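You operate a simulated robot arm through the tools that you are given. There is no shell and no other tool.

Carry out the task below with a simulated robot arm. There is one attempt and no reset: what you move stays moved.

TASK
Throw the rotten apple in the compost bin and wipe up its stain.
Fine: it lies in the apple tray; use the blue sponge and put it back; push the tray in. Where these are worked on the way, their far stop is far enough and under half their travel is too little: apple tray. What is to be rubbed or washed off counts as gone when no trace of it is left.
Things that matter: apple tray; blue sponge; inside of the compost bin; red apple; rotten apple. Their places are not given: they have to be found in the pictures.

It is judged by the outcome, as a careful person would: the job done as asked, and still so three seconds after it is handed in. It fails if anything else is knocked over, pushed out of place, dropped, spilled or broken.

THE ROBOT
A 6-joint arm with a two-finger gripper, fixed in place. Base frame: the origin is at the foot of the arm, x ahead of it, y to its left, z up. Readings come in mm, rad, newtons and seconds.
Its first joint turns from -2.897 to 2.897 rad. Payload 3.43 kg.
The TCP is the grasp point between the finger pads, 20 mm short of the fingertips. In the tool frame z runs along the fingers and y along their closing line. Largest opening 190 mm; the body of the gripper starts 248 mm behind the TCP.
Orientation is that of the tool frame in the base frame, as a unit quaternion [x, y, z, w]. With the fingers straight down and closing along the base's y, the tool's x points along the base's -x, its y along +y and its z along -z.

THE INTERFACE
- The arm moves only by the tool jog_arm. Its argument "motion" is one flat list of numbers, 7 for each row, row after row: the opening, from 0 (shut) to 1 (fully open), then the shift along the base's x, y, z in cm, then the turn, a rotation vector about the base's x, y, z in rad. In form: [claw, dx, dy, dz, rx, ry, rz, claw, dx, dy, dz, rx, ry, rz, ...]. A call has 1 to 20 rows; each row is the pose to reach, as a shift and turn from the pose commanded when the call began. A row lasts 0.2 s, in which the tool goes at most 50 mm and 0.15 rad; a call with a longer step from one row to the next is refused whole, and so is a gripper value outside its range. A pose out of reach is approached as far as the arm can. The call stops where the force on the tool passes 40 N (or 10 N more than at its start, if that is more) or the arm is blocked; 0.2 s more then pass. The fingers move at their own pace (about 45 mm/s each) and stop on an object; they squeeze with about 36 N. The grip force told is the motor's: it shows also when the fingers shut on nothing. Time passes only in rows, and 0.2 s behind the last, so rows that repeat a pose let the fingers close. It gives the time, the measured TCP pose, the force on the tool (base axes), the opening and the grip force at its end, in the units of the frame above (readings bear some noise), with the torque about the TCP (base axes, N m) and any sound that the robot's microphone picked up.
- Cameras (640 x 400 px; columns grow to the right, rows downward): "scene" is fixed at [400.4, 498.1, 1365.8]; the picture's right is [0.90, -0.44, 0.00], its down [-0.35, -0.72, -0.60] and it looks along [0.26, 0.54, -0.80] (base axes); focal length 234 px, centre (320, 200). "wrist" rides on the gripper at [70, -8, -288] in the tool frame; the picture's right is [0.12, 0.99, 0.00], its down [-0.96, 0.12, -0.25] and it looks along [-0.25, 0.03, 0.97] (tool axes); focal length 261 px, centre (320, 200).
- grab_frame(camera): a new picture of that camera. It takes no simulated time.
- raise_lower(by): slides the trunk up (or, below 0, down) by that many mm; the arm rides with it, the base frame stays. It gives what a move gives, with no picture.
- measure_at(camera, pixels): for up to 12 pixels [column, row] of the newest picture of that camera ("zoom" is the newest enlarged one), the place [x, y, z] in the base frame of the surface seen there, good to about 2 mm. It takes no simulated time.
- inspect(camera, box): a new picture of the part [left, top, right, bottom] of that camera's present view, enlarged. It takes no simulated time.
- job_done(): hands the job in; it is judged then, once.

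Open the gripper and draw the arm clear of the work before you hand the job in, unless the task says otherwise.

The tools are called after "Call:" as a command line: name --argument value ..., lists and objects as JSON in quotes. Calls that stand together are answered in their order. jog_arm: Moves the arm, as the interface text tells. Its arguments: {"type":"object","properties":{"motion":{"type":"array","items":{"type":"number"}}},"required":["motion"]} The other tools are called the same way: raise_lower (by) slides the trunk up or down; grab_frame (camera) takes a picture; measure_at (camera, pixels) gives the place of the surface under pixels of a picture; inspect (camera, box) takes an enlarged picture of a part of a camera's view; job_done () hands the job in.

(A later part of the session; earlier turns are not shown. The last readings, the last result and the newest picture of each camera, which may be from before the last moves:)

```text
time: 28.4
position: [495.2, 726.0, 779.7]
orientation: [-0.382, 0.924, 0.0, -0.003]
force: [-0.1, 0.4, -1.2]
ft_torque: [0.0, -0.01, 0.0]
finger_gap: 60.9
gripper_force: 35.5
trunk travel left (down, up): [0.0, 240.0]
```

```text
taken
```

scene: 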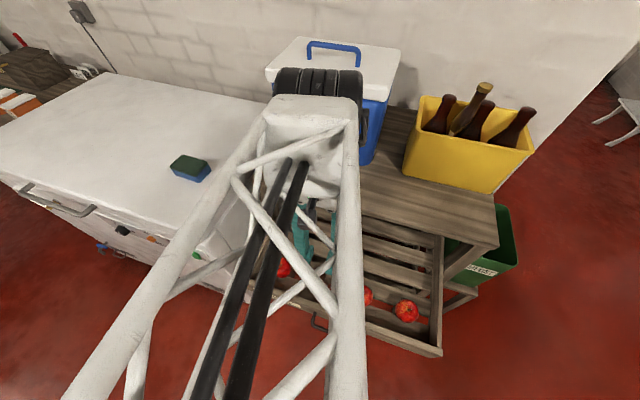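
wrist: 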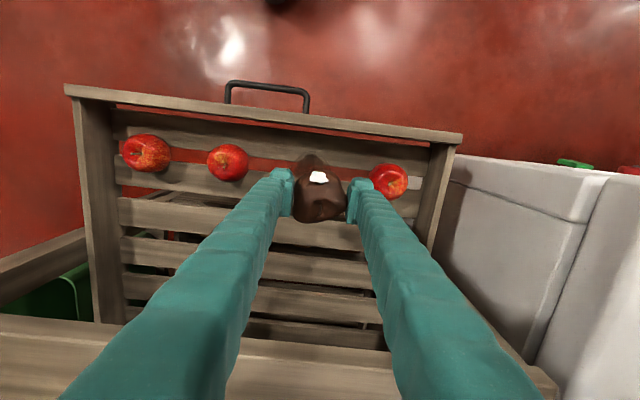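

The apple is held securely. I carry it at z≈780 along the tray front toward a stand-off point before the bin, moving gently.

Call:
jog_arm --motion '[0.15, 0.34, -0.38, 0, 0, 0, 0, 0.15, 1.01, -1.15, 0, 0, 0, 0, 0.15, 2.02, -2.3, 0, 0, 0, 0, 0.15, 3.36, -3.83, 0, 0, 0, 0, 0.15, 5.04, -5.75, 0, 0, 0, 0, 0.15, 6.72, -7.66, 0, 0, 0, 0, 0.15, 8.74, -9.96, 0, 0, 0, 0, 0.15, 10.75, -12.26, 0, 0, 0, 0, 0.15, 12.77, -14.55, 0, 0, 0, 0, 0.15, 14.78, -16.85, 0, 0, 0, 0, 0.15, 16.8, -19.15, 0, 0, 0, 0, 0.15, 18.82, -21.45, 0, 0, 0, 0, 0.15, 20.83, -23.75, 0, 0, 0, 0, 0.15, 22.85, -26.04, 0, 0, 0, 0, 0.15, 24.86, -28.34, 0, 0, 0, 0, 0.15, 26.88, -30.64, 0, 0, 0, 0, 0.15, 28.9, -32.94, 0, 0, 0, 0, 0.15, 30.9, -35.24, 0, 0, 0, 0, 0.15, 32.6, -37.15, 0, 0, 0, 0, 0.15, 33.6, -38.3, 0, 0, 0, 0]'

Call:
grab_frame --camera "wrist"

Call:
grab_frame --camera "scene"

```text
time: 32.6
position: [832.2, 344.9, 781.1]
orientation: [-0.383, 0.924, -0.001, -0.003]
force: [0.8, 0.4, -1.1]
ft_torque: [-0.03, -0.05, -0.02]
finger_gap: 60.4
gripper_force: 36.4
trunk travel left (down, up): [0.0, 240.0]
```

```text
taken
```

wrist: 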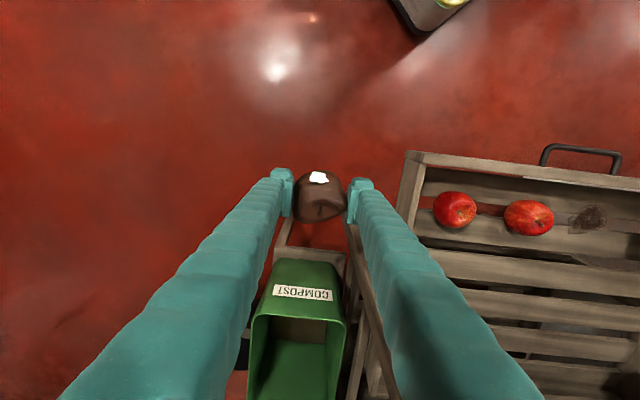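

```text
taken
```

scene: 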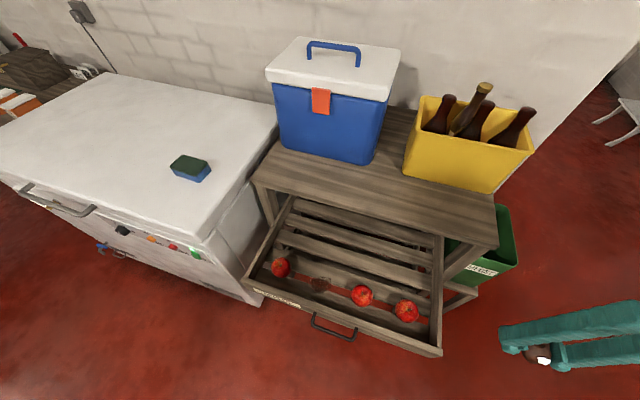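

The bin and the stain are now both visible. I measure the bin rim and the stain from the wrist camera.

Call:
measure_at --camera "wrist" --pixels '[[253, 316], [300, 318], [346, 321], [290, 262], [253, 345], [346, 345], [300, 375], [270, 370], [335, 370], [346, 380], [360, 280], [300, 345]]'

Call:
inspect --camera "wrist" --box '[220, 230, 400, 400]'

Call:
inspect --camera "wrist" --box '[520, 170, 640, 260]'

Call:
measure_at --camera "zoom" --pixels '[[280, 200], [330, 180], [380, 190], [400, 230], [370, 260], [320, 260], [280, 240], [340, 225], [270, 180], [420, 200], [340, 300], [340, 150]]'

```text
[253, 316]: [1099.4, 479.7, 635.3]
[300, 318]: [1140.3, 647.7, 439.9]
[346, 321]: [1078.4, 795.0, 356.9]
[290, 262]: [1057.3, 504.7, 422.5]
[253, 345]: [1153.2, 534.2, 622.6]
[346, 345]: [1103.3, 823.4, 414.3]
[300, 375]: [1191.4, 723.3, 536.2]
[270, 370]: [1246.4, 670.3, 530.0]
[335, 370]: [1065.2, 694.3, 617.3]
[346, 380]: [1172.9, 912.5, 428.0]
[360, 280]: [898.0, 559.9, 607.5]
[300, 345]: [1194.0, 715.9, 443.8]
```

```text
2.35 times, centred on (310, 315) of wrist
```

zoom: 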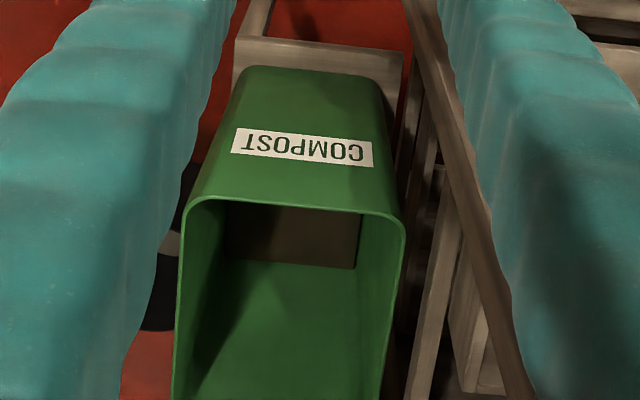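

```text
4.44 times, centred on (580, 215) of wrist
```

zoom: 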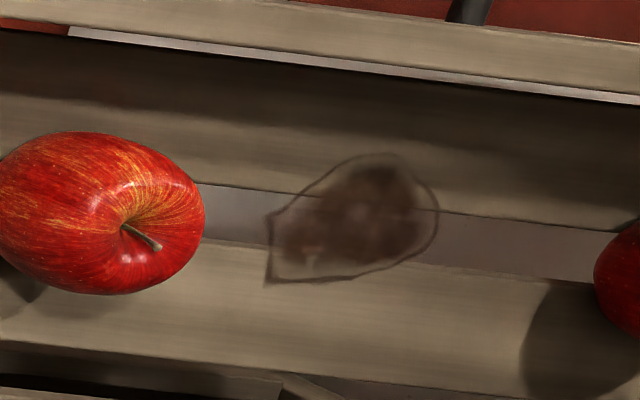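

```text
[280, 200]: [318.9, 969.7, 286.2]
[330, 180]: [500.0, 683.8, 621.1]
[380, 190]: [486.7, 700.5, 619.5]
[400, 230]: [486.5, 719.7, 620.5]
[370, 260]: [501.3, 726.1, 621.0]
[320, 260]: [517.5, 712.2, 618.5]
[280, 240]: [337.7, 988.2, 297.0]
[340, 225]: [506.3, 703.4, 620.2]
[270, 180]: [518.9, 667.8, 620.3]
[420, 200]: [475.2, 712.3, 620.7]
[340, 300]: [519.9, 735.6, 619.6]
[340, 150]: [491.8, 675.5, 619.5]
```

The stain spans roughly 68×53 mm around (500,706), which the sponge footprint can cover. The bin's opening runs along-rack 265–435 and depth 1118–1350 at rim z≈636. I tilt the fingers 45° forward here before reaching over the bin.

Call:
jog_arm --motion '[0.15, 0, 0, 0.5, 0.035, -0.035, 0, 0.15, 0, 0, 1, 0.09, -0.09, 0, 0.15, 0, 0, 1.5, 0.16, -0.16, 0, 0.15, 0, 0, 2, 0.23, -0.23, 0, 0.15, 0, 0, 2, 0.3, -0.3, 0, 0.15, 0, 0, 2, 0.37, -0.37, 0, 0.15, 0, 0, 2, 0.44, -0.44, 0, 0.15, 0, 0, 2, 0.51, -0.51, 0, 0.15, 0, 0, 2, 0.555, -0.555, 0]'

Call:
grab_frame --camera "wrist"

```text
time: 34.6
position: [831.9, 344.0, 800.2]
orientation: [-0.355, 0.854, 0.146, 0.351]
force: [0.0, 0.7, -1.5]
ft_torque: [-0.03, 0.01, -0.02]
finger_gap: 60.5
gripper_force: 36.2
trunk travel left (down, up): [0.0, 240.0]
```

```text
taken
```

wrist: 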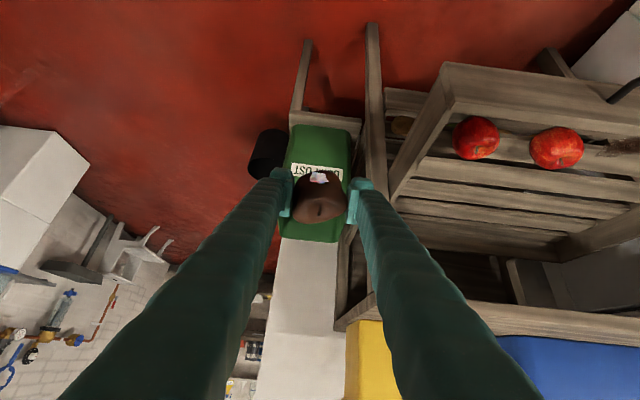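

The tilt worked. I measure the objects around the bin (white thing behind at (305,290), dark thing at (265,155)) to keep clear of them.

Call:
measure_at --camera "wrist" --pixels '[[305, 260], [305, 320], [265, 150], [270, 180], [286, 236], [338, 240], [300, 235], [288, 160], [352, 160], [340, 320], [350, 315], [260, 330]]'

```text
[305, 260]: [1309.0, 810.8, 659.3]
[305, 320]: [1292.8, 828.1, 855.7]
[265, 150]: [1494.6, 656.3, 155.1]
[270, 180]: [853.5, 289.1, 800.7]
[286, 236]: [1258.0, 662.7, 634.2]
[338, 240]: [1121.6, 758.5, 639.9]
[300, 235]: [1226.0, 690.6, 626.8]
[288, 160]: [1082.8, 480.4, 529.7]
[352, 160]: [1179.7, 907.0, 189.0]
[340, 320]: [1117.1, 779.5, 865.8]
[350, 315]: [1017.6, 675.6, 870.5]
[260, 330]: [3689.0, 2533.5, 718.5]
```

Behind the bin is only the wall at depth ~1500. I reach forward over the bin at z≈800.

Call:
jog_arm --motion '[0.15, 0.8, 0.7, 0, 0, 0, 0, 0.15, 2.5, 2.3, 0, 0, 0, 0, 0.15, 5, 4.7, 0, 0, 0, 0, 0.15, 7.5, 7.1, 0, 0, 0, 0, 0.15, 10, 9.5, 0, 0, 0, 0, 0.15, 12.5, 11.9, 0, 0, 0, 0, 0.15, 15, 14.4, 0, 0, 0, 0, 0.15, 17.5, 16.9, 0, 0, 0, 0, 0.15, 20, 19.4, 0, 0, 0, 0, 0.15, 22.5, 21.8, 0, 0, 0, 0, 0.15, 24.8, 24.1, 0, 0, 0, 0, 0.15, 26.4, 25.7, 0, 0, 0, 0]'

Call:
grab_frame --camera "wrist"

Call:
grab_frame --camera "scene"

```text
time: 37.2
position: [1096.5, 600.8, 800.9]
orientation: [-0.355, 0.854, 0.146, 0.35]
force: [0.1, -0.4, -0.3]
ft_torque: [0.02, 0.03, 0.02]
finger_gap: 60.6
gripper_force: 35.9
trunk travel left (down, up): [0.0, 240.0]
```

```text
taken
```

wrist: 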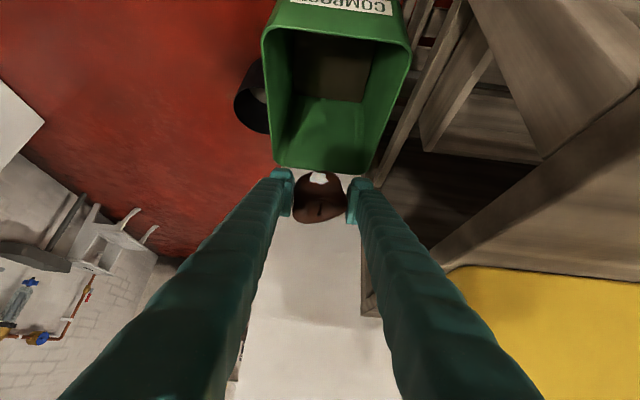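

```text
taken
```

scene: 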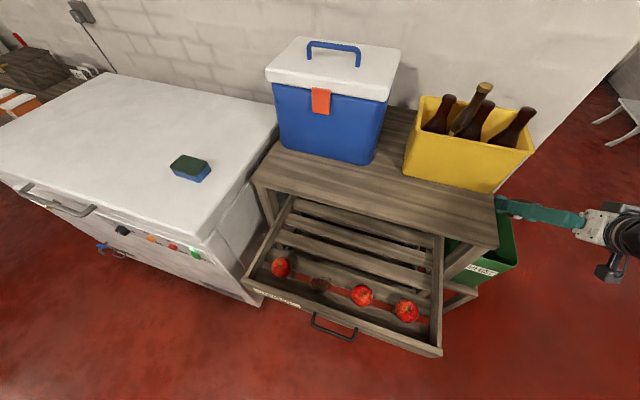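

TCP is directly above the bin interior at (1096,601). I lower vertically to z≈668, shifting slightly away from the table side.

Call:
jog_arm --motion '[0.15, 0.2, -0.2, -1, 0, 0, 0, 0.15, 0.4, -0.4, -3, 0, 0, 0, 0.15, 0.5, -0.5, -5.5, 0, 0, 0, 0.15, 0.5, -0.5, -8, 0, 0, 0, 0.15, 0.5, -0.5, -10.5, 0, 0, 0, 0.15, 0.5, -0.5, -12.5, 0, 0, 0, 0.15, 0.5, -0.5, -13.3, 0, 0, 0]'

Call:
grab_frame --camera "wrist"

Call:
inspect --camera "scene" --box '[430, 160, 640, 300]'

```text
time: 38.8
position: [1099.5, 594.5, 666.2]
orientation: [-0.356, 0.854, 0.147, 0.351]
force: [-0.2, 0.6, -1.2]
ft_torque: [-0.02, 0.03, -0.01]
finger_gap: 60.1
gripper_force: 36.2
trunk travel left (down, up): [0.0, 240.0]
```

```text
taken
```

wrist: 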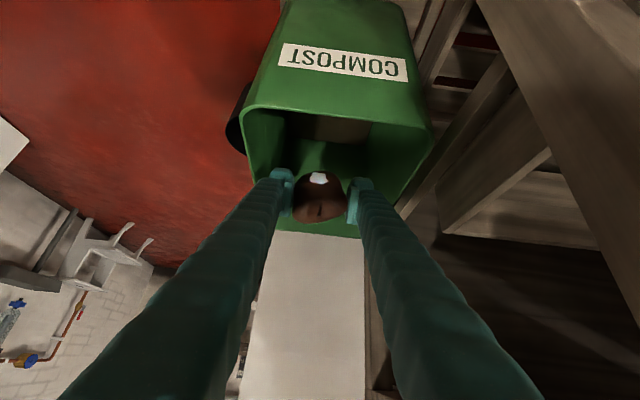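

```text
2.86 times, centred on (535, 230) of scene
```

zoom: 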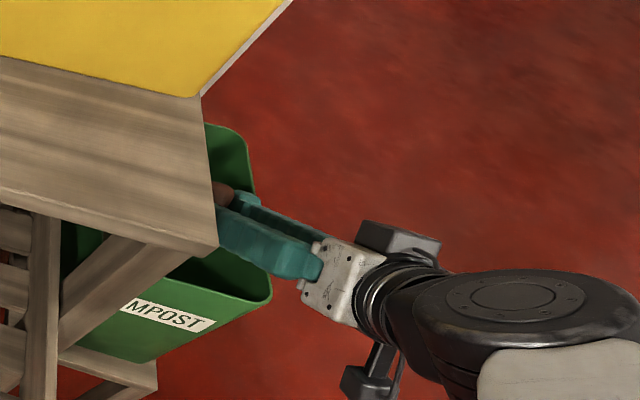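

The apple hangs over the bin opening with its bottom at rim level, well inside. I open the gripper to drop it in.

Call:
jog_arm --motion '[0.5, 0, 0, 0, 0, 0, 0, 0.5, 0, 0, 0, 0, 0, 0, 0.5, 0, 0, 0, 0, 0, 0, 0.5, 0, 0, 0, 0, 0, 0]'

Call:
grab_frame --camera "wrist"

```text
time: 39.8
position: [1100.6, 596.0, 665.3]
orientation: [-0.355, 0.855, 0.145, 0.35]
force: [0.2, 0.3, -0.7]
ft_torque: [0.0, 0.02, -0.01]
finger_gap: 94.8
gripper_force: 0.1
trunk travel left (down, up): [0.0, 240.0]
```

```text
taken
```

wrist: 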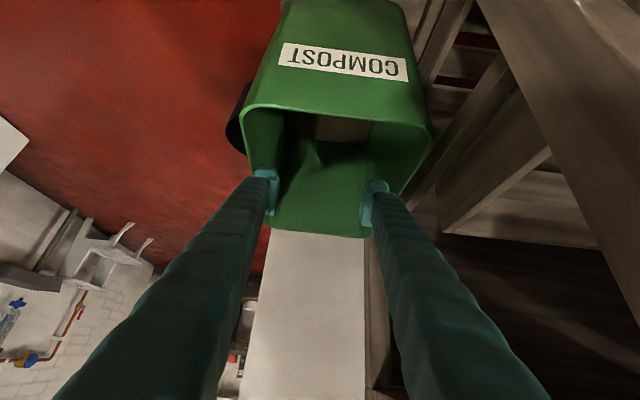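

The apple is gone from the fingers. I rise and draw back the way I came, then check the bin.

Call:
jog_arm --motion '[0.5, 0, 0, 3, 0, 0, 0, 0.5, 0, 0, 7, 0, 0, 0, 0.5, 0, 0, 11, 0, 0, 0, 0.5, 0, 0, 14, 0, 0, 0]'

Call:
grab_frame --camera "wrist"

Call:
inspect --camera "wrist" --box '[240, 0, 440, 125]'

```text
time: 40.8
position: [1100.7, 595.4, 805.8]
orientation: [-0.355, 0.854, 0.147, 0.35]
force: [-0.2, 0.6, -0.5]
ft_torque: [0.01, -0.01, 0.02]
finger_gap: 95.1
gripper_force: 0.0
trunk travel left (down, up): [0.0, 240.0]
```

```text
taken
```

wrist: 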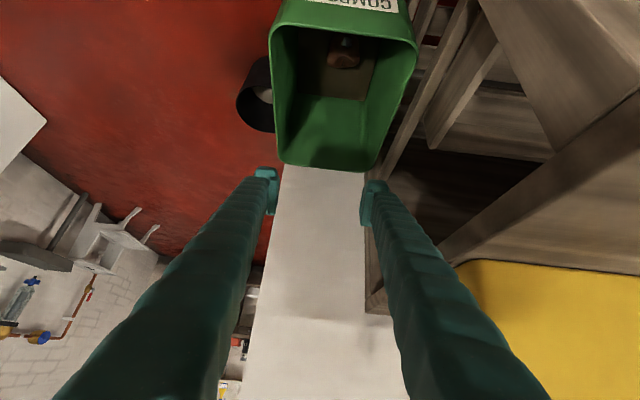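

```text
3.20 times, centred on (340, 62) of wrist
```

zoom: 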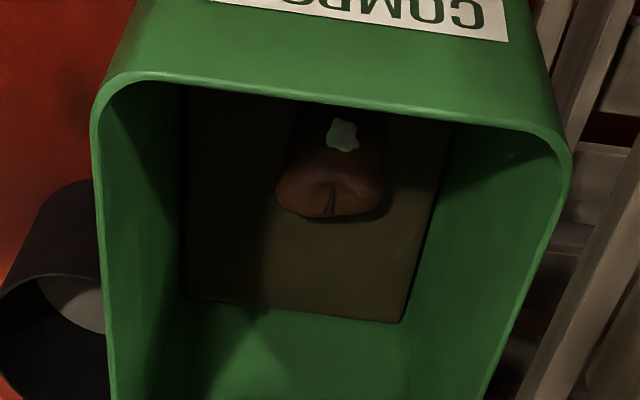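

The rotten apple lies on the bottom of the compost bin. Now I draw back from the bin and travel toward the left side for the sponge.

Call:
jog_arm --motion '[0.5, -3.27, -3.27, 0, 0, 0, 0, 0.5, -6.55, -6.55, 0, 0, 0, 0, 0.5, -9.82, -9.82, 0, 0, 0, 0, 0.5, -13.1, -13.1, 0, 0, 0, 0, 0.5, -16.37, -16.37, 0, 0, 0, 0, 0.5, -19.65, -19.65, 0, 0, 0, 0, 0.5, -22.92, -22.92, 0, 0, 0, 0, 0.5, -26.2, -26.2, 0, 0, 0, 0, 0.5, -29.65, -23.76, 1.3, 0, 0, 0, 0.55, -33.09, -21.33, 2.6, 0, 0, 0, 0.6, -36.53, -18.89, 3.9, 0, 0, 0, 0.65, -39.98, -16.46, 5.2, 0, 0, 0, 0.65, -43.42, -14.02, 6.5, 0, 0, 0, 0.65, -46.87, -11.58, 7.8, 0, 0, 0, 0.65, -50.3, -9.15, 9.1, 0, 0, 0, 0.65, -53.76, -6.71, 10.4, 0, 0, 0, 0.65, -57.2, -4.28, 11.7, 0, 0, 0, 0.65, -60.65, -1.84, 13, 0, 0, 0, 0.65, -64.1, 0.6, 14.4, 0, 0, 0]'

```text
time: 44.8
position: [459.1, 603.6, 953.1]
orientation: [-0.355, 0.854, 0.146, 0.351]
force: [-0.2, -0.2, -0.5]
ft_torque: [-0.01, 0.01, 0.03]
finger_gap: 123.6
gripper_force: 0.0
trunk travel left (down, up): [0.0, 240.0]
```

Now I swing over toward the freezer at z≈960, reducing the tilt to about 36°.

Call:
jog_arm --motion '[0.65, -2.82, 3.445, 0.1, -0.01, 0.01, 0, 0.65, -5.64, 6.89, 0.2, -0.02, 0.02, 0, 0.65, -8.45, 10.33, 0.3, -0.03, 0.03, 0, 0.65, -11.27, 13.78, 0.4, -0.04, 0.04, 0, 0.65, -14.1, 17.2, 0.5, -0.05, 0.05, 0, 0.65, -16.9, 20.67, 0.6, -0.06, 0.06, 0, 0.65, -19.7, 24.1, 0.7, -0.07, 0.07, 0, 0.65, -22.5, 27.56, 0.7, -0.08, 0.08, 0, 0.65, -25.4, 31, 0.7, -0.09, 0.09, 0, 0.65, -28.2, 34.4, 0.7, -0.1, 0.1, 0, 0.65, -31, 37.9, 0.7, -0.106, 0.106, 0]'

Call:
grab_frame --camera "wrist"

Call:
grab_frame --camera "scene"

```text
time: 47.4
position: [223.5, 914.4, 1088.3]
orientation: [-0.31, 0.882, 0.171, 0.31]
force: [-0.1, 0.5, 0.6]
ft_torque: [-0.12, -0.13, -0.18]
finger_gap: 123.4
gripper_force: 0.0
trunk travel left (down, up): [0.0, 240.0]
stopped in row 11: the arm was blocked; the commanded pose is now the measured one
```

```text
taken
```

wrist: 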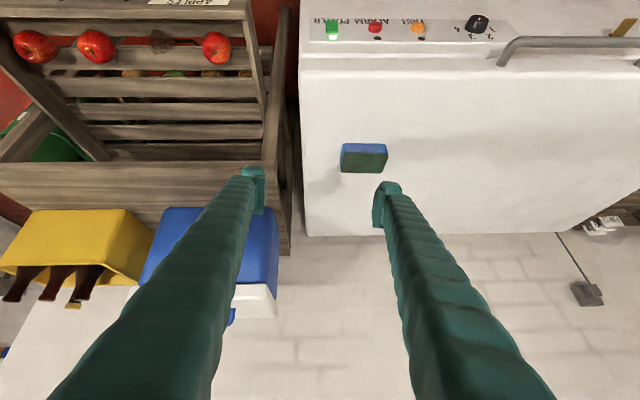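

```text
taken
```

scene: 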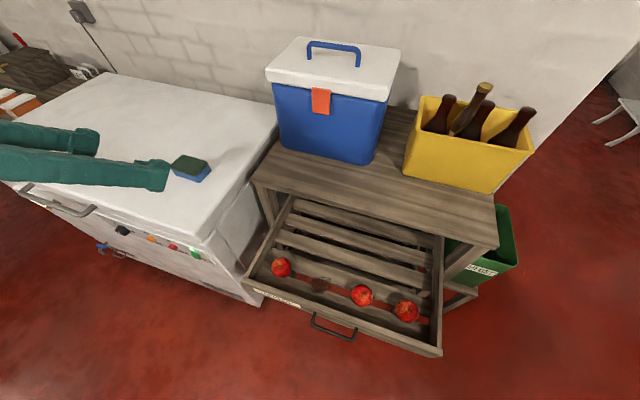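

The arm got "blocked" with no tool force and drifted up – most likely a wrist singularity/joint limit at that tilt with sideways yaw. I recover by bringing the tool back to vertical at a comfortable radius.

Call:
jog_arm --motion '[0.65, -0.4, -1.1, -1.8, -0.094, 0.075, 0.0175, 0.65, -0.8, -2.2, -3.6, -0.189, 0.151, 0.035, 0.65, -1.2, -3.3, -5.4, -0.283, 0.226, 0.0525, 0.65, -1.6, -4.4, -7.2, -0.377, 0.301, 0.07, 0.65, -2, -5.5, -9, -0.472, 0.377, 0.0875, 0.65, -2.3, -6.4, -10.8, -0.566, 0.452, 0.105]'

Call:
grab_frame --camera "wrist"

Call:
grab_frame --camera "scene"

```text
time: 48.8
position: [191.6, 858.5, 969.1]
orientation: [-0.389, 0.921, -0.002, -0.004]
force: [-0.4, -0.4, 1.3]
ft_torque: [0.24, -0.1, -0.01]
finger_gap: 123.3
gripper_force: 0.0
trunk travel left (down, up): [0.0, 240.0]
```

```text
taken
```

wrist: 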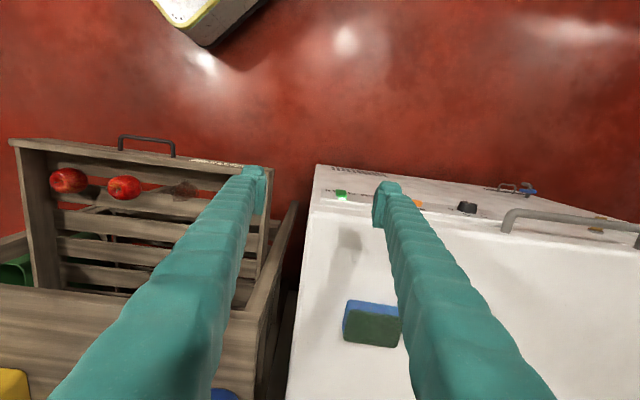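

```text
taken
```

scene: 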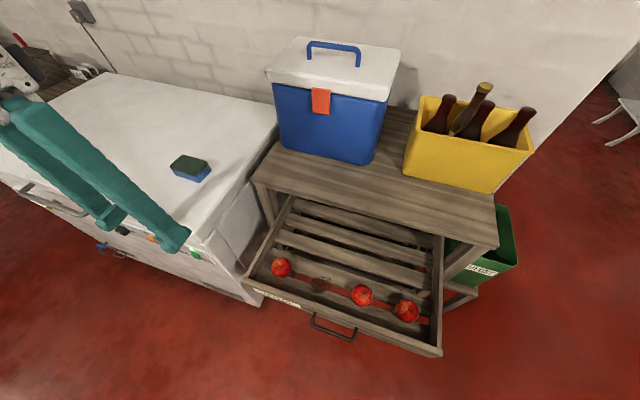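

Recovered to vertical at (192,859,969). Since the sponge sits at radius ~1140, I raise the trunk 150 mm so the arm can stretch farther with a tilted tool.

Call:
raise_lower --by 150

Call:
jog_arm --motion '[0.62, 1, 3.1, -2, 0.055, -0.055, 0, 0.62, 2, 6.2, -4, 0.111, -0.111, 0, 0.62, 3, 9.3, -6, 0.166, -0.166, 0, 0.62, 4.1, 12.4, -8, 0.222, -0.222, 0]'

```text
time: 50.5
position: [191.7, 859.4, 1118.0]
orientation: [-0.388, 0.922, -0.003, -0.004]
force: [0.1, -0.8, 0.8]
ft_torque: [0.03, -0.04, 0.0]
finger_gap: 123.5
gripper_force: 0.1
trunk travel left (down, up): [-150.0, 90.0]
```

```text
time: 51.5
position: [233.2, 980.5, 1038.1]
orientation: [-0.384, 0.911, 0.058, 0.141]
force: [0.1, 0.2, 0.1]
ft_torque: [0.05, 0.04, -0.01]
finger_gap: 117.4
gripper_force: 0.1
trunk travel left (down, up): [-150.0, 90.0]
```

Following well. I continue outward and tilt to 36° above the sponge at z≈955.

Call:
jog_arm --motion '[0.62, 1, 3.1, -2.2, 0.055, -0.055, 0, 0.62, 2, 6.3, -4.4, 0.111, -0.111, 0, 0.62, 3, 9.4, -6.3, 0.166, -0.166, 0, 0.62, 4.05, 12.6, -8.3, 0.222, -0.222, 0]'

Call:
grab_frame --camera "wrist"

Call:
grab_frame --camera "scene"

```text
time: 52.5
position: [273.6, 1107.2, 956.1]
orientation: [-0.37, 0.877, 0.115, 0.283]
force: [0.3, -0.6, 0.0]
ft_torque: [0.09, 0.07, 0.07]
finger_gap: 117.7
gripper_force: 0.1
trunk travel left (down, up): [-150.0, 90.0]
```

```text
taken
```

wrist: 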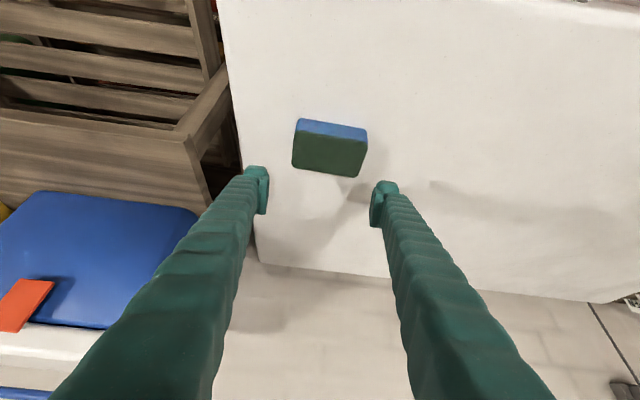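

```text
taken
```

scene: 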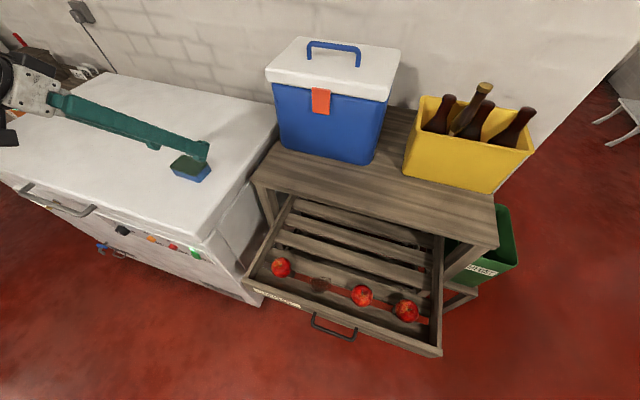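

In position above the sponge at 35.6° tilt. I measure the sponge's top corners from here to align precisely.

Call:
inspect --camera "wrist" --box '[270, 95, 390, 195]'

Call:
measure_at --camera "wrist" --pixels '[[297, 133], [364, 142], [356, 175], [294, 166], [330, 155], [300, 121], [366, 131], [333, 125], [295, 150], [361, 160], [325, 134], [325, 170]]'

```text
4.00 times, centred on (330, 145) of wrist
```

zoom: 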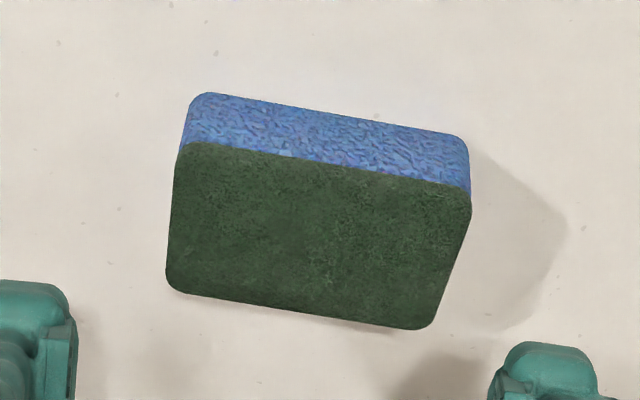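

```text
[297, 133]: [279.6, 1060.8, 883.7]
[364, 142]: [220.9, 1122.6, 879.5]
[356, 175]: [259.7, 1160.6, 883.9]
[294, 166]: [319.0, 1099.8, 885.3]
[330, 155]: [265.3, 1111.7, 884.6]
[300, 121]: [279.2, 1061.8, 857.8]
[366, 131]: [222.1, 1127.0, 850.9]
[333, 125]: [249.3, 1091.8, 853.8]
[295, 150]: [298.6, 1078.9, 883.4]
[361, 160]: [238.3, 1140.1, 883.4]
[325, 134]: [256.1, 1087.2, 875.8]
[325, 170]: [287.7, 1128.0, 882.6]
```

Sponge centre ≈ (271.6,1109), long axis along the rack direction, bottom on z≈847. I descend so the fingers straddle its ends with tips just above the freezer top.

Call:
jog_arm --motion '[0.62, -0.1, 0.1, -2.5, 0, 0, 0, 0.62, -0.2, 0.18, -5, 0, 0, 0, 0.62, -0.2, 0.18, -6.8, 0, 0, 0, 0.62, -0.2, 0.18, -7.7, 0, 0, 0]'

Call:
grab_frame --camera "wrist"

Call:
inspect --camera "scene" --box '[130, 120, 250, 200]'

```text
time: 53.5
position: [271.5, 1110.9, 877.8]
orientation: [-0.37, 0.878, 0.114, 0.283]
force: [0.4, 0.8, -0.1]
ft_torque: [-0.02, 0.0, -0.03]
finger_gap: 117.8
gripper_force: 0.1
trunk travel left (down, up): [-150.0, 90.0]
```

```text
taken
```

wrist: 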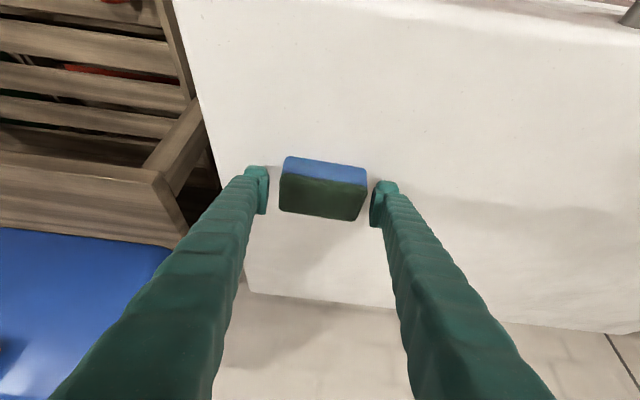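

```text
5.00 times, centred on (190, 160) of scene
```

zoom: 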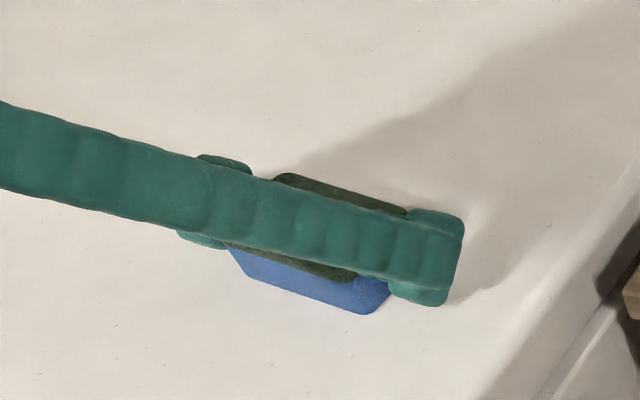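

The sponge lies between the fingers, about 4 mm off-centre toward the right finger. I shift 4 mm that way and close.

Call:
jog_arm --motion '[0.62, -0.28, 0.25, 0, 0, 0, 0, 0.62, -0.28, 0.25, 0, 0, 0, 0, 0.3, -0.28, 0.25, 0, 0, 0, 0, 0.3, -0.28, 0.25, 0, 0, 0, 0, 0.3, -0.28, 0.25, 0, 0, 0, 0, 0.3, -0.28, 0.25, 0, 0, 0, 0]'

Call:
grab_frame --camera "wrist"

```text
time: 54.9
position: [268.6, 1113.5, 877.6]
orientation: [-0.371, 0.877, 0.115, 0.282]
force: [1.3, -0.7, -0.5]
ft_torque: [-0.06, -0.06, -0.01]
finger_gap: 93.8
gripper_force: 36.0
trunk travel left (down, up): [-150.0, 90.0]
```

```text
taken
```

wrist: 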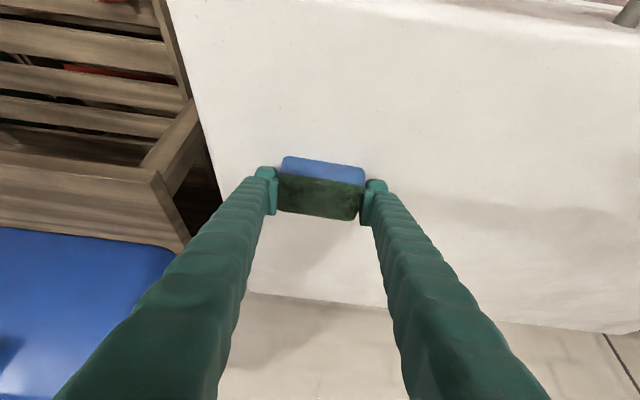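

Gripped at 94 mm. I lift it slowly and check it stays held.

Call:
jog_arm --motion '[0.3, 0, 0, 0.3, 0, 0, 0, 0.3, 0, 0, 0.8, 0, 0, 0, 0.3, 0, 0, 1.5, 0, 0, 0, 0.3, 0, 0, 2.5, 0, 0, 0, 0.3, 0, 0, 4, 0, 0, 0, 0.3, 0, 0, 6, 0, 0, 0, 0.3, 0, 0, 8, 0, 0, 0]'

Call:
grab_frame --camera "wrist"

Call:
inspect --camera "scene" --box '[130, 100, 250, 200]'

```text
time: 56.5
position: [268.5, 1113.6, 958.9]
orientation: [-0.369, 0.878, 0.114, 0.283]
force: [-0.1, -0.6, -0.4]
ft_torque: [0.01, -0.05, -0.01]
finger_gap: 92.6
gripper_force: 35.8
trunk travel left (down, up): [-150.0, 90.0]
```

```text
taken
```

wrist: 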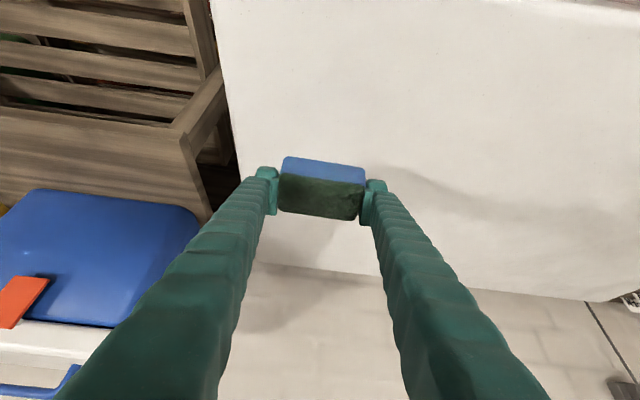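

```text
4.00 times, centred on (190, 150) of scene
```

zoom: 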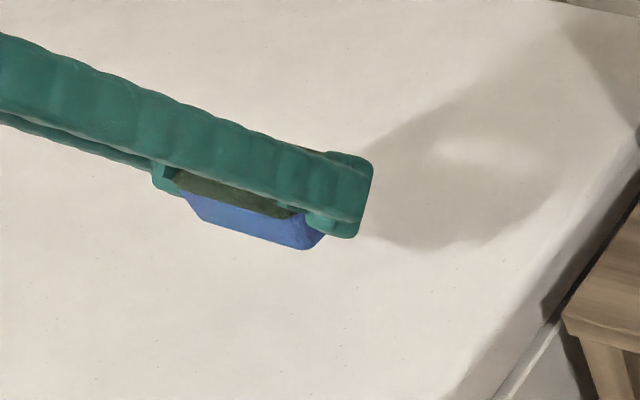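

The sponge is held firmly. I retrace the path inward while bringing the tool upright.

Call:
jog_arm --motion '[0.3, -0.5, -1.5, 1, -0.03, 0.03, 0, 0.3, -1.3, -4, 2.6, -0.075, 0.075, 0, 0.3, -2.2, -7, 4.5, -0.125, 0.125, 0, 0.3, -3.2, -10, 6.4, -0.18, 0.18, 0, 0.3, -4.2, -13, 8.3, -0.235, 0.235, 0, 0.3, -5.2, -16, 10.2, -0.29, 0.29, 0, 0.3, -6.2, -19, 12.1, -0.34, 0.34, 0, 0.3, -7.2, -22, 14, -0.39, 0.39, 0, 0.3, -8, -25, 15.5, -0.439, 0.439, 0]'

Call:
grab_frame --camera "wrist"

```text
time: 58.5
position: [187.7, 862.2, 1112.8]
orientation: [-0.388, 0.922, -0.001, -0.001]
force: [0.3, 0.9, 1.2]
ft_torque: [-0.02, -0.03, -0.01]
finger_gap: 92.7
gripper_force: 36.4
trunk travel left (down, up): [-150.0, 90.0]
```

```text
taken
```

wrist: 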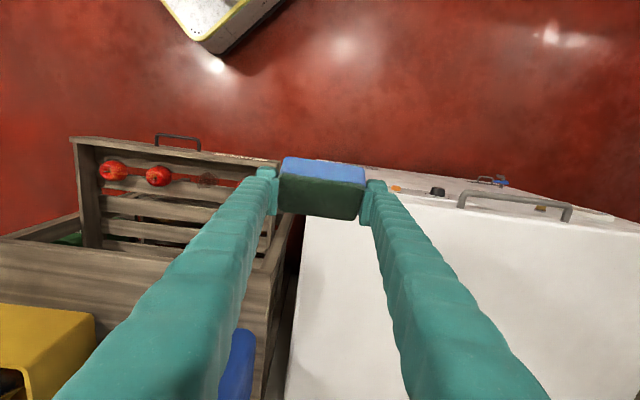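

Now I carry the sponge over to the tray area (upright tool), then will lower the trunk.

Call:
jog_arm --motion '[0.3, 1, -0.7, -0.6, 0, 0, 0, 0.3, 3.5, -2.5, -2, 0, 0, 0, 0.3, 6.5, -4.6, -3.8, 0, 0, 0, 0.3, 9.5, -6.7, -5.6, 0, 0, 0, 0.3, 12.5, -8.8, -7.4, 0, 0, 0, 0.3, 15.5, -10.9, -9.2, 0, 0, 0, 0.3, 18.5, -13, -11, 0, 0, 0, 0.3, 21.5, -15.1, -12.8, 0, 0, 0, 0.3, 24.5, -17.2, -14.6, 0, 0, 0, 0.3, 26.5, -18.6, -15.8, 0, 0, 0, 0.3, 27.4, -19.3, -16.3, 0, 0, 0]'

Call:
raise_lower --by -150

Call:
grab_frame --camera "wrist"

```text
time: 60.9
position: [463.8, 670.4, 951.5]
orientation: [-0.388, 0.922, 0.0, 0.001]
force: [0.3, -0.3, -0.3]
ft_torque: [0.03, -0.04, -0.01]
finger_gap: 92.7
gripper_force: 35.9
trunk travel left (down, up): [-150.0, 90.0]
```

```text
time: 62.7
position: [464.1, 671.8, 801.8]
orientation: [-0.389, 0.921, 0.0, 0.001]
force: [-0.1, 0.0, -0.5]
ft_torque: [0.02, -0.01, 0.02]
finger_gap: 92.8
gripper_force: 36.1
trunk travel left (down, up): [0.0, 240.0]
```

```text
taken
```

wrist: 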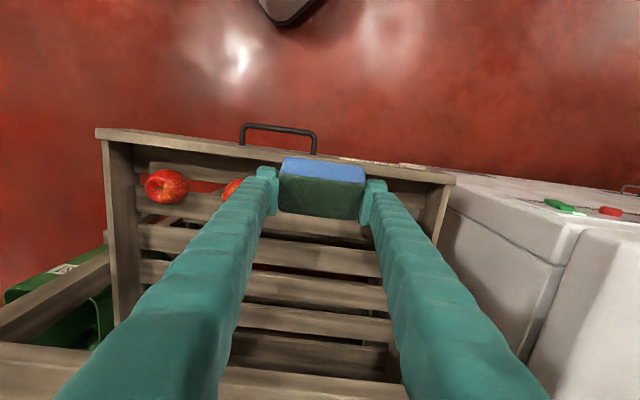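

Over the tray with the trunk lowered. I restore the grasp tilt (so the sponge's blue underside is level), with a slight yaw so the tilt plane matches the arm's plane, above the stain.

Call:
jog_arm --motion '[0.3, 0.5, 0.5, 0, 0.079, -0.067, 0.0274, 0.3, 1.1, 1.1, 0, 0.158, -0.134, 0.0548, 0.3, 1.7, 1.7, 0, 0.238, -0.2, 0.082, 0.3, 2.3, 2.3, 0, 0.317, -0.267, 0.11, 0.3, 2.9, 2.9, 0, 0.396, -0.334, 0.137, 0.3, 3.45, 3.45, 0, 0.475, -0.401, 0.1645]'

Call:
grab_frame --camera "wrist"

Call:
grab_frame --camera "scene"

```text
time: 64.1
position: [497.6, 705.9, 801.5]
orientation: [-0.442, 0.843, 0.138, 0.273]
force: [0.7, -0.2, 0.6]
ft_torque: [0.01, -0.01, 0.04]
finger_gap: 92.7
gripper_force: 35.8
trunk travel left (down, up): [0.0, 240.0]
```

```text
taken
```

wrist: 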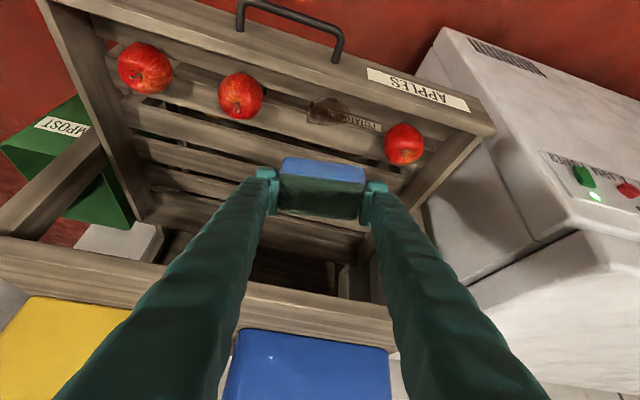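

```text
taken
```

scene: 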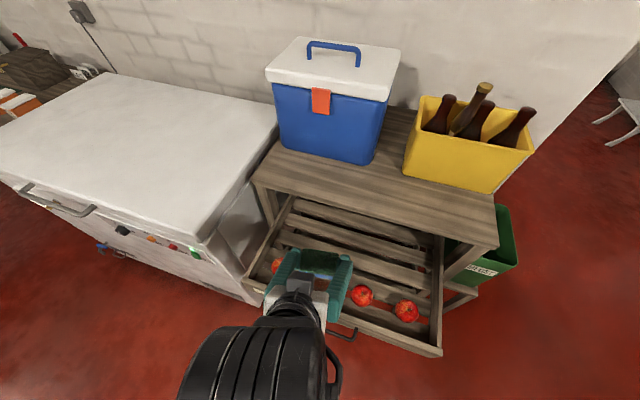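

The stain is visible at (328,110) in the wrist view. I zoom to measure its extent.

Call:
inspect --camera "wrist" --box '[270, 75, 390, 150]'

Call:
measure_at --camera "zoom" --pixels '[[205, 160], [290, 110], [395, 205], [230, 240], [300, 180], [230, 130], [340, 120], [370, 160], [205, 200], [210, 235], [330, 215], [260, 210]]'

```text
5.33 times, centred on (330, 112) of wrist
```

zoom: 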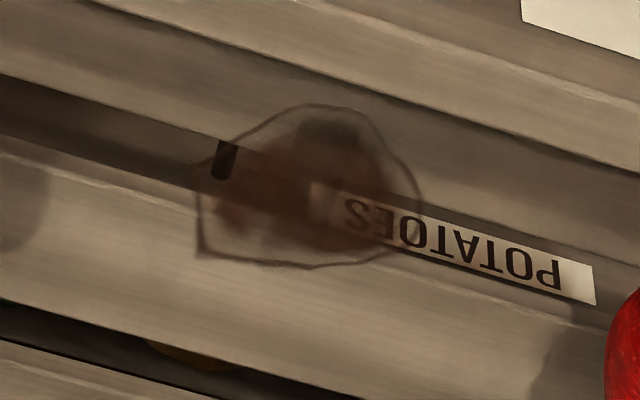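

```text
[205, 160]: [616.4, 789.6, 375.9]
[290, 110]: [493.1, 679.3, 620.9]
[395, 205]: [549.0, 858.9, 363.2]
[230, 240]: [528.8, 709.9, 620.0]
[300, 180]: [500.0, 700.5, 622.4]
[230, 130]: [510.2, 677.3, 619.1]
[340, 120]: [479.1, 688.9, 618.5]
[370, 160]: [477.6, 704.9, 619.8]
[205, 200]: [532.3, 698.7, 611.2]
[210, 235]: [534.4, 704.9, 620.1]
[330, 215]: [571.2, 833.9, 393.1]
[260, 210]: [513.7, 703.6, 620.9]
```

The stain spans along-tray −178..−115 and depth 825..880. I lower the level sponge over it to just above the slats.

Call:
jog_arm --motion '[0.3, 0.1, 0.1, -2, 0, 0, 0, 0.3, 0.2, 0.25, -5, 0, 0, 0, 0.3, 0.2, 0.25, -8, 0, 0, 0, 0.3, 0.2, 0.25, -11, 0, 0, 0, 0.3, 0.2, 0.25, -13.3, 0, 0, 0]'

Call:
grab_frame --camera "wrist"

Call:
inspect --camera "scene" --box '[240, 220, 440, 345]'

```text
time: 65.3
position: [500.0, 706.5, 668.9]
orientation: [-0.443, 0.843, 0.138, 0.273]
force: [0.0, -0.3, -0.1]
ft_torque: [0.01, 0.02, -0.02]
finger_gap: 92.5
gripper_force: 36.2
trunk travel left (down, up): [0.0, 240.0]
```

```text
taken
```

wrist: 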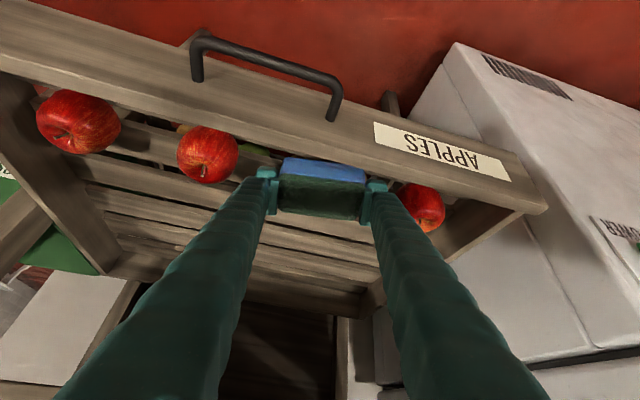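

```text
3.20 times, centred on (340, 282) of scene
```

zoom: 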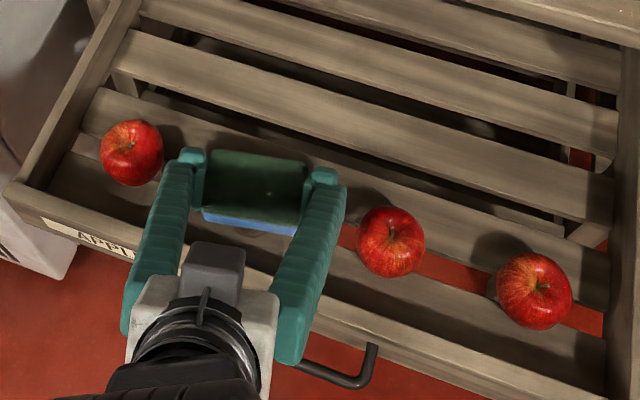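

The sponge is just above the slats between the apples with clearance on both sides. I lower further in small steps until contact.

Call:
jog_arm --motion '[0.3, 0, 0, -0.6, 0, 0, 0, 0.3, 0, 0, -1.2, 0, 0, 0, 0.3, 0, 0, -1.5, 0, 0, 0, 0.3, 0, 0, -1.7, 0, 0, 0]'

```text
time: 66.3
position: [500.5, 709.3, 651.8]
orientation: [-0.442, 0.843, 0.138, 0.273]
force: [0.3, -0.6, 2.4]
ft_torque: [-0.04, 0.14, 0.02]
finger_gap: 92.4
gripper_force: 36.2
trunk travel left (down, up): [0.0, 240.0]
```

Light contact (2.4 N) at z≈651.8. I press about 1 mm more.

Call:
jog_arm --motion '[0.3, 0, 0, -0.05, 0, 0, 0, 0.3, 0, 0, -0.12, 0, 0, 0, 0.3, 0, 0, -0.15, 0, 0, 0]'

```text
time: 67.1
position: [500.2, 707.8, 650.6]
orientation: [-0.443, 0.843, 0.138, 0.273]
force: [1.2, -0.9, 11.4]
ft_torque: [-0.1, 0.36, -0.05]
finger_gap: 92.4
gripper_force: 36.2
trunk travel left (down, up): [0.0, 240.0]
```

Pressing with 11 N. Now I rub back and forth over the stain area.

Call:
jog_arm --motion '[0.3, 0.42, -0.42, 0, 0, 0, 0, 0.3, 0.85, -0.85, 0, 0, 0, 0, 0.3, 0.28, -0.28, 0, 0, 0, 0, 0.3, -0.28, 0.28, 0, 0, 0, 0, 0.3, -0.85, 0.85, 0, 0, 0, 0, 0.3, 0.07, 0.64, 0, 0, 0, 0, 0.3, 0.78, 0.21, 0, 0, 0, 0, 0.3, 1.34, -0.35, 0, 0, 0, 0, 0.3, 0.99, 0.42, 0, 0, 0, 0, 0.3, 0.57, 1.13, 0, 0, 0, 0, 0.3, 0, 1.7, 0, 0, 0, 0, 0.3, 0.71, 1.27, 0, 0, 0, 0, 0.3, 1.27, 0.71, 0, 0, 0, 0, 0.3, 1.84, 0.14, 0, 0, 0, 0, 0.3, 0.92, 0.35, 0, 0, 0, 0, 0.3, 0, 0.57, 0, 0, 0, 0, 0.3, -0.99, 0.71, 0, 0, 0, 0, 0.3, -0.49, 0.07, 0, 0, 0, 0, 0.3, 0.21, -0.64, 0, 0, 0, 0, 0.3, 0, 0, 0, 0, 0, 0]'

Call:
grab_frame --camera "wrist"

```text
time: 71.3
position: [503.5, 706.0, 649.7]
orientation: [-0.441, 0.844, 0.137, 0.272]
force: [10.2, -12.5, 20.3]
ft_torque: [-0.38, 0.07, 0.2]
finger_gap: 92.9
gripper_force: 36.3
trunk travel left (down, up): [0.0, 240.0]
```

```text
taken
```

wrist: 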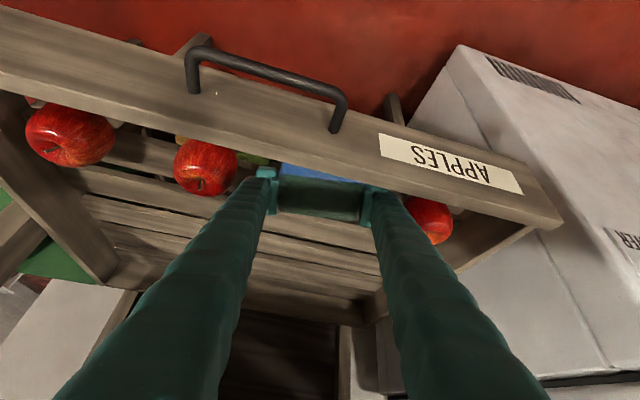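

I lift the sponge to see whether any stain is left.

Call:
jog_arm --motion '[0.3, 0, 0, 1, 0, 0, 0, 0.3, 0, 0, 4, 0, 0, 0, 0.3, 0, 0, 8, 0, 0, 0, 0.3, 0, 0, 12, 0, 0, 0, 0.3, 0, 0, 15, 0, 0, 0]'

Call:
grab_frame --camera "wrist"

Call:
inspect --camera "wrist" --box '[250, 70, 410, 170]'

```text
time: 72.5
position: [500.9, 706.4, 799.8]
orientation: [-0.443, 0.843, 0.138, 0.272]
force: [0.1, -0.5, -0.8]
ft_torque: [-0.04, 0.01, -0.01]
finger_gap: 92.4
gripper_force: 35.5
trunk travel left (down, up): [0.0, 240.0]
```

```text
taken
```

wrist: 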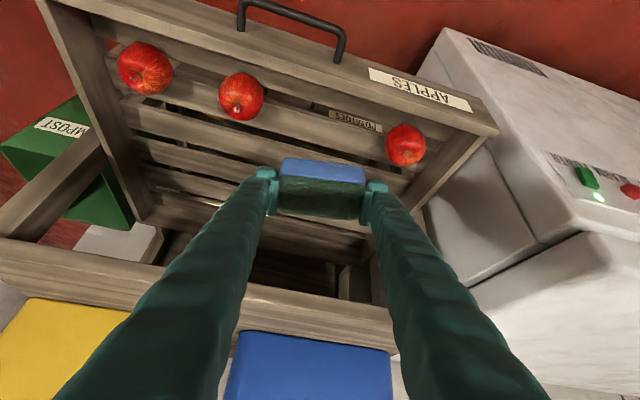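

```text
4.00 times, centred on (330, 120) of wrist
```

zoom: 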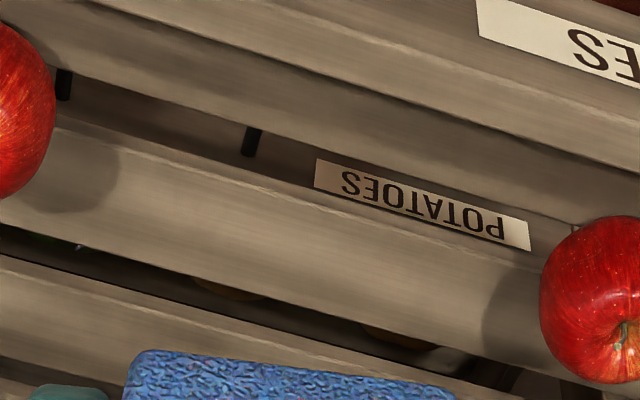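

The stain looks gone: only clean slats with the "POTATOES" label seen through the gap. I zoom closer to be sure no trace is left.

Call:
inspect --camera "wrist" --box '[295, 85, 365, 130]'

Call:
inspect --camera "scene" --box '[270, 235, 370, 300]'

```text
8.89 times, centred on (330, 108) of wrist
```

zoom: 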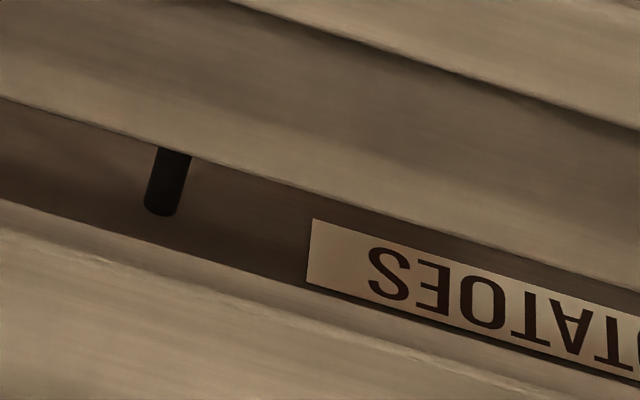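

```text
6.15 times, centred on (320, 268) of scene
```

zoom: 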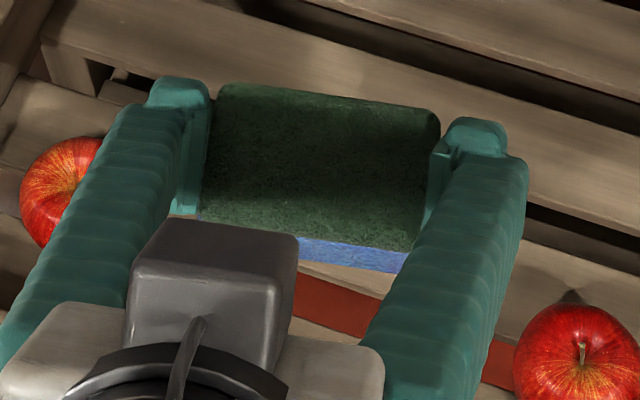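

No trace is left. I now bring the tool upright again, retracing the motion, before raising the trunk to return the sponge.

Call:
jog_arm --motion '[0.3, -0.5, -0.5, 0, -0.079, 0.067, -0.0274, 0.3, -1.1, -1.1, 0, -0.158, 0.134, -0.0548, 0.3, -1.7, -1.7, 0, -0.238, 0.2, -0.082, 0.3, -2.3, -2.3, 0, -0.317, 0.267, -0.11, 0.3, -2.9, -2.9, 0, -0.396, 0.334, -0.137, 0.3, -3.6, -3.5, 0, -0.475, 0.401, -0.1645]'

Call:
raise_lower --by 150

```text
time: 73.9
position: [464.9, 672.6, 801.6]
orientation: [-0.388, 0.922, -0.001, -0.001]
force: [-0.8, 0.1, 0.1]
ft_torque: [0.08, -0.07, 0.02]
finger_gap: 92.8
gripper_force: 35.4
trunk travel left (down, up): [0.0, 240.0]
```

```text
time: 75.6
position: [463.9, 673.8, 950.4]
orientation: [-0.39, 0.921, 0.0, 0.0]
force: [-0.4, -0.4, 0.0]
ft_torque: [-0.01, 0.0, 0.0]
finger_gap: 92.7
gripper_force: 35.9
trunk travel left (down, up): [-150.0, 90.0]
```

Now I swing back to the waypoint beside the freezer.

Call:
jog_arm --motion '[0.3, -1, 0.7, 0.6, 0, 0, 0, 0.3, -3.5, 2.5, 2, 0, 0, 0, 0.3, -6.5, 4.6, 3.8, 0, 0, 0, 0.3, -9.5, 6.7, 5.6, 0, 0, 0, 0.3, -12.5, 8.8, 7.4, 0, 0, 0, 0.3, -15.5, 10.9, 9.2, 0, 0, 0, 0.3, -18.5, 13, 11, 0, 0, 0, 0.3, -21.5, 15.1, 12.8, 0, 0, 0, 0.3, -24.5, 17.2, 14.6, 0, 0, 0, 0.3, -26.5, 18.6, 15.8, 0, 0, 0, 0.3, -27.5, 19, 16.3, 0, 0, 0]'

Call:
grab_frame --camera "scene"

```text
time: 78.0
position: [189.0, 865.3, 1113.3]
orientation: [-0.388, 0.922, -0.001, 0.001]
force: [-0.7, -0.5, -0.4]
ft_torque: [-0.01, 0.05, -0.01]
finger_gap: 92.6
gripper_force: 35.5
trunk travel left (down, up): [-150.0, 90.0]
```

```text
taken
```

scene: 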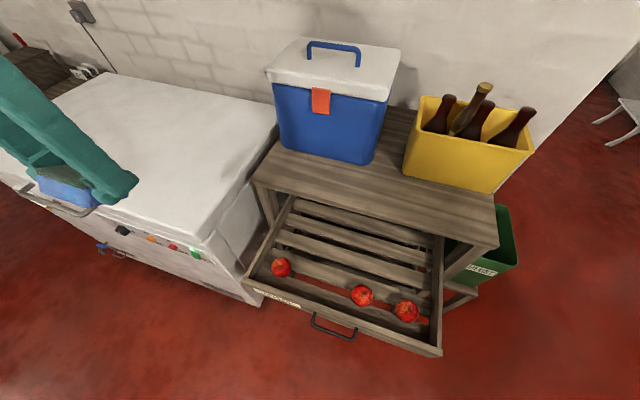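

The tray is unobstructed now; I check the stain location once more from the scene camera before returning the sponge.

Call:
inspect --camera "scene" --box '[285, 255, 355, 305]'

```text
8.00 times, centred on (320, 280) of scene
```

zoom: 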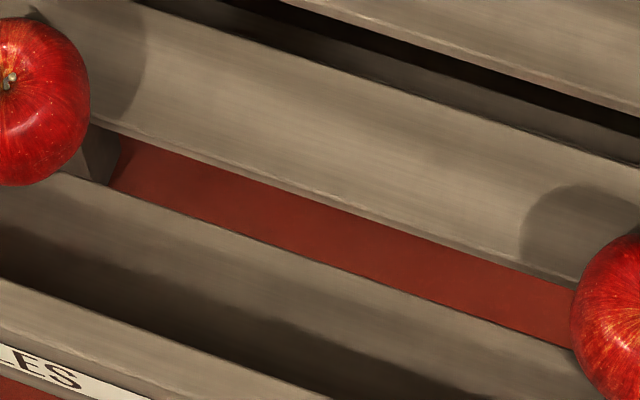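

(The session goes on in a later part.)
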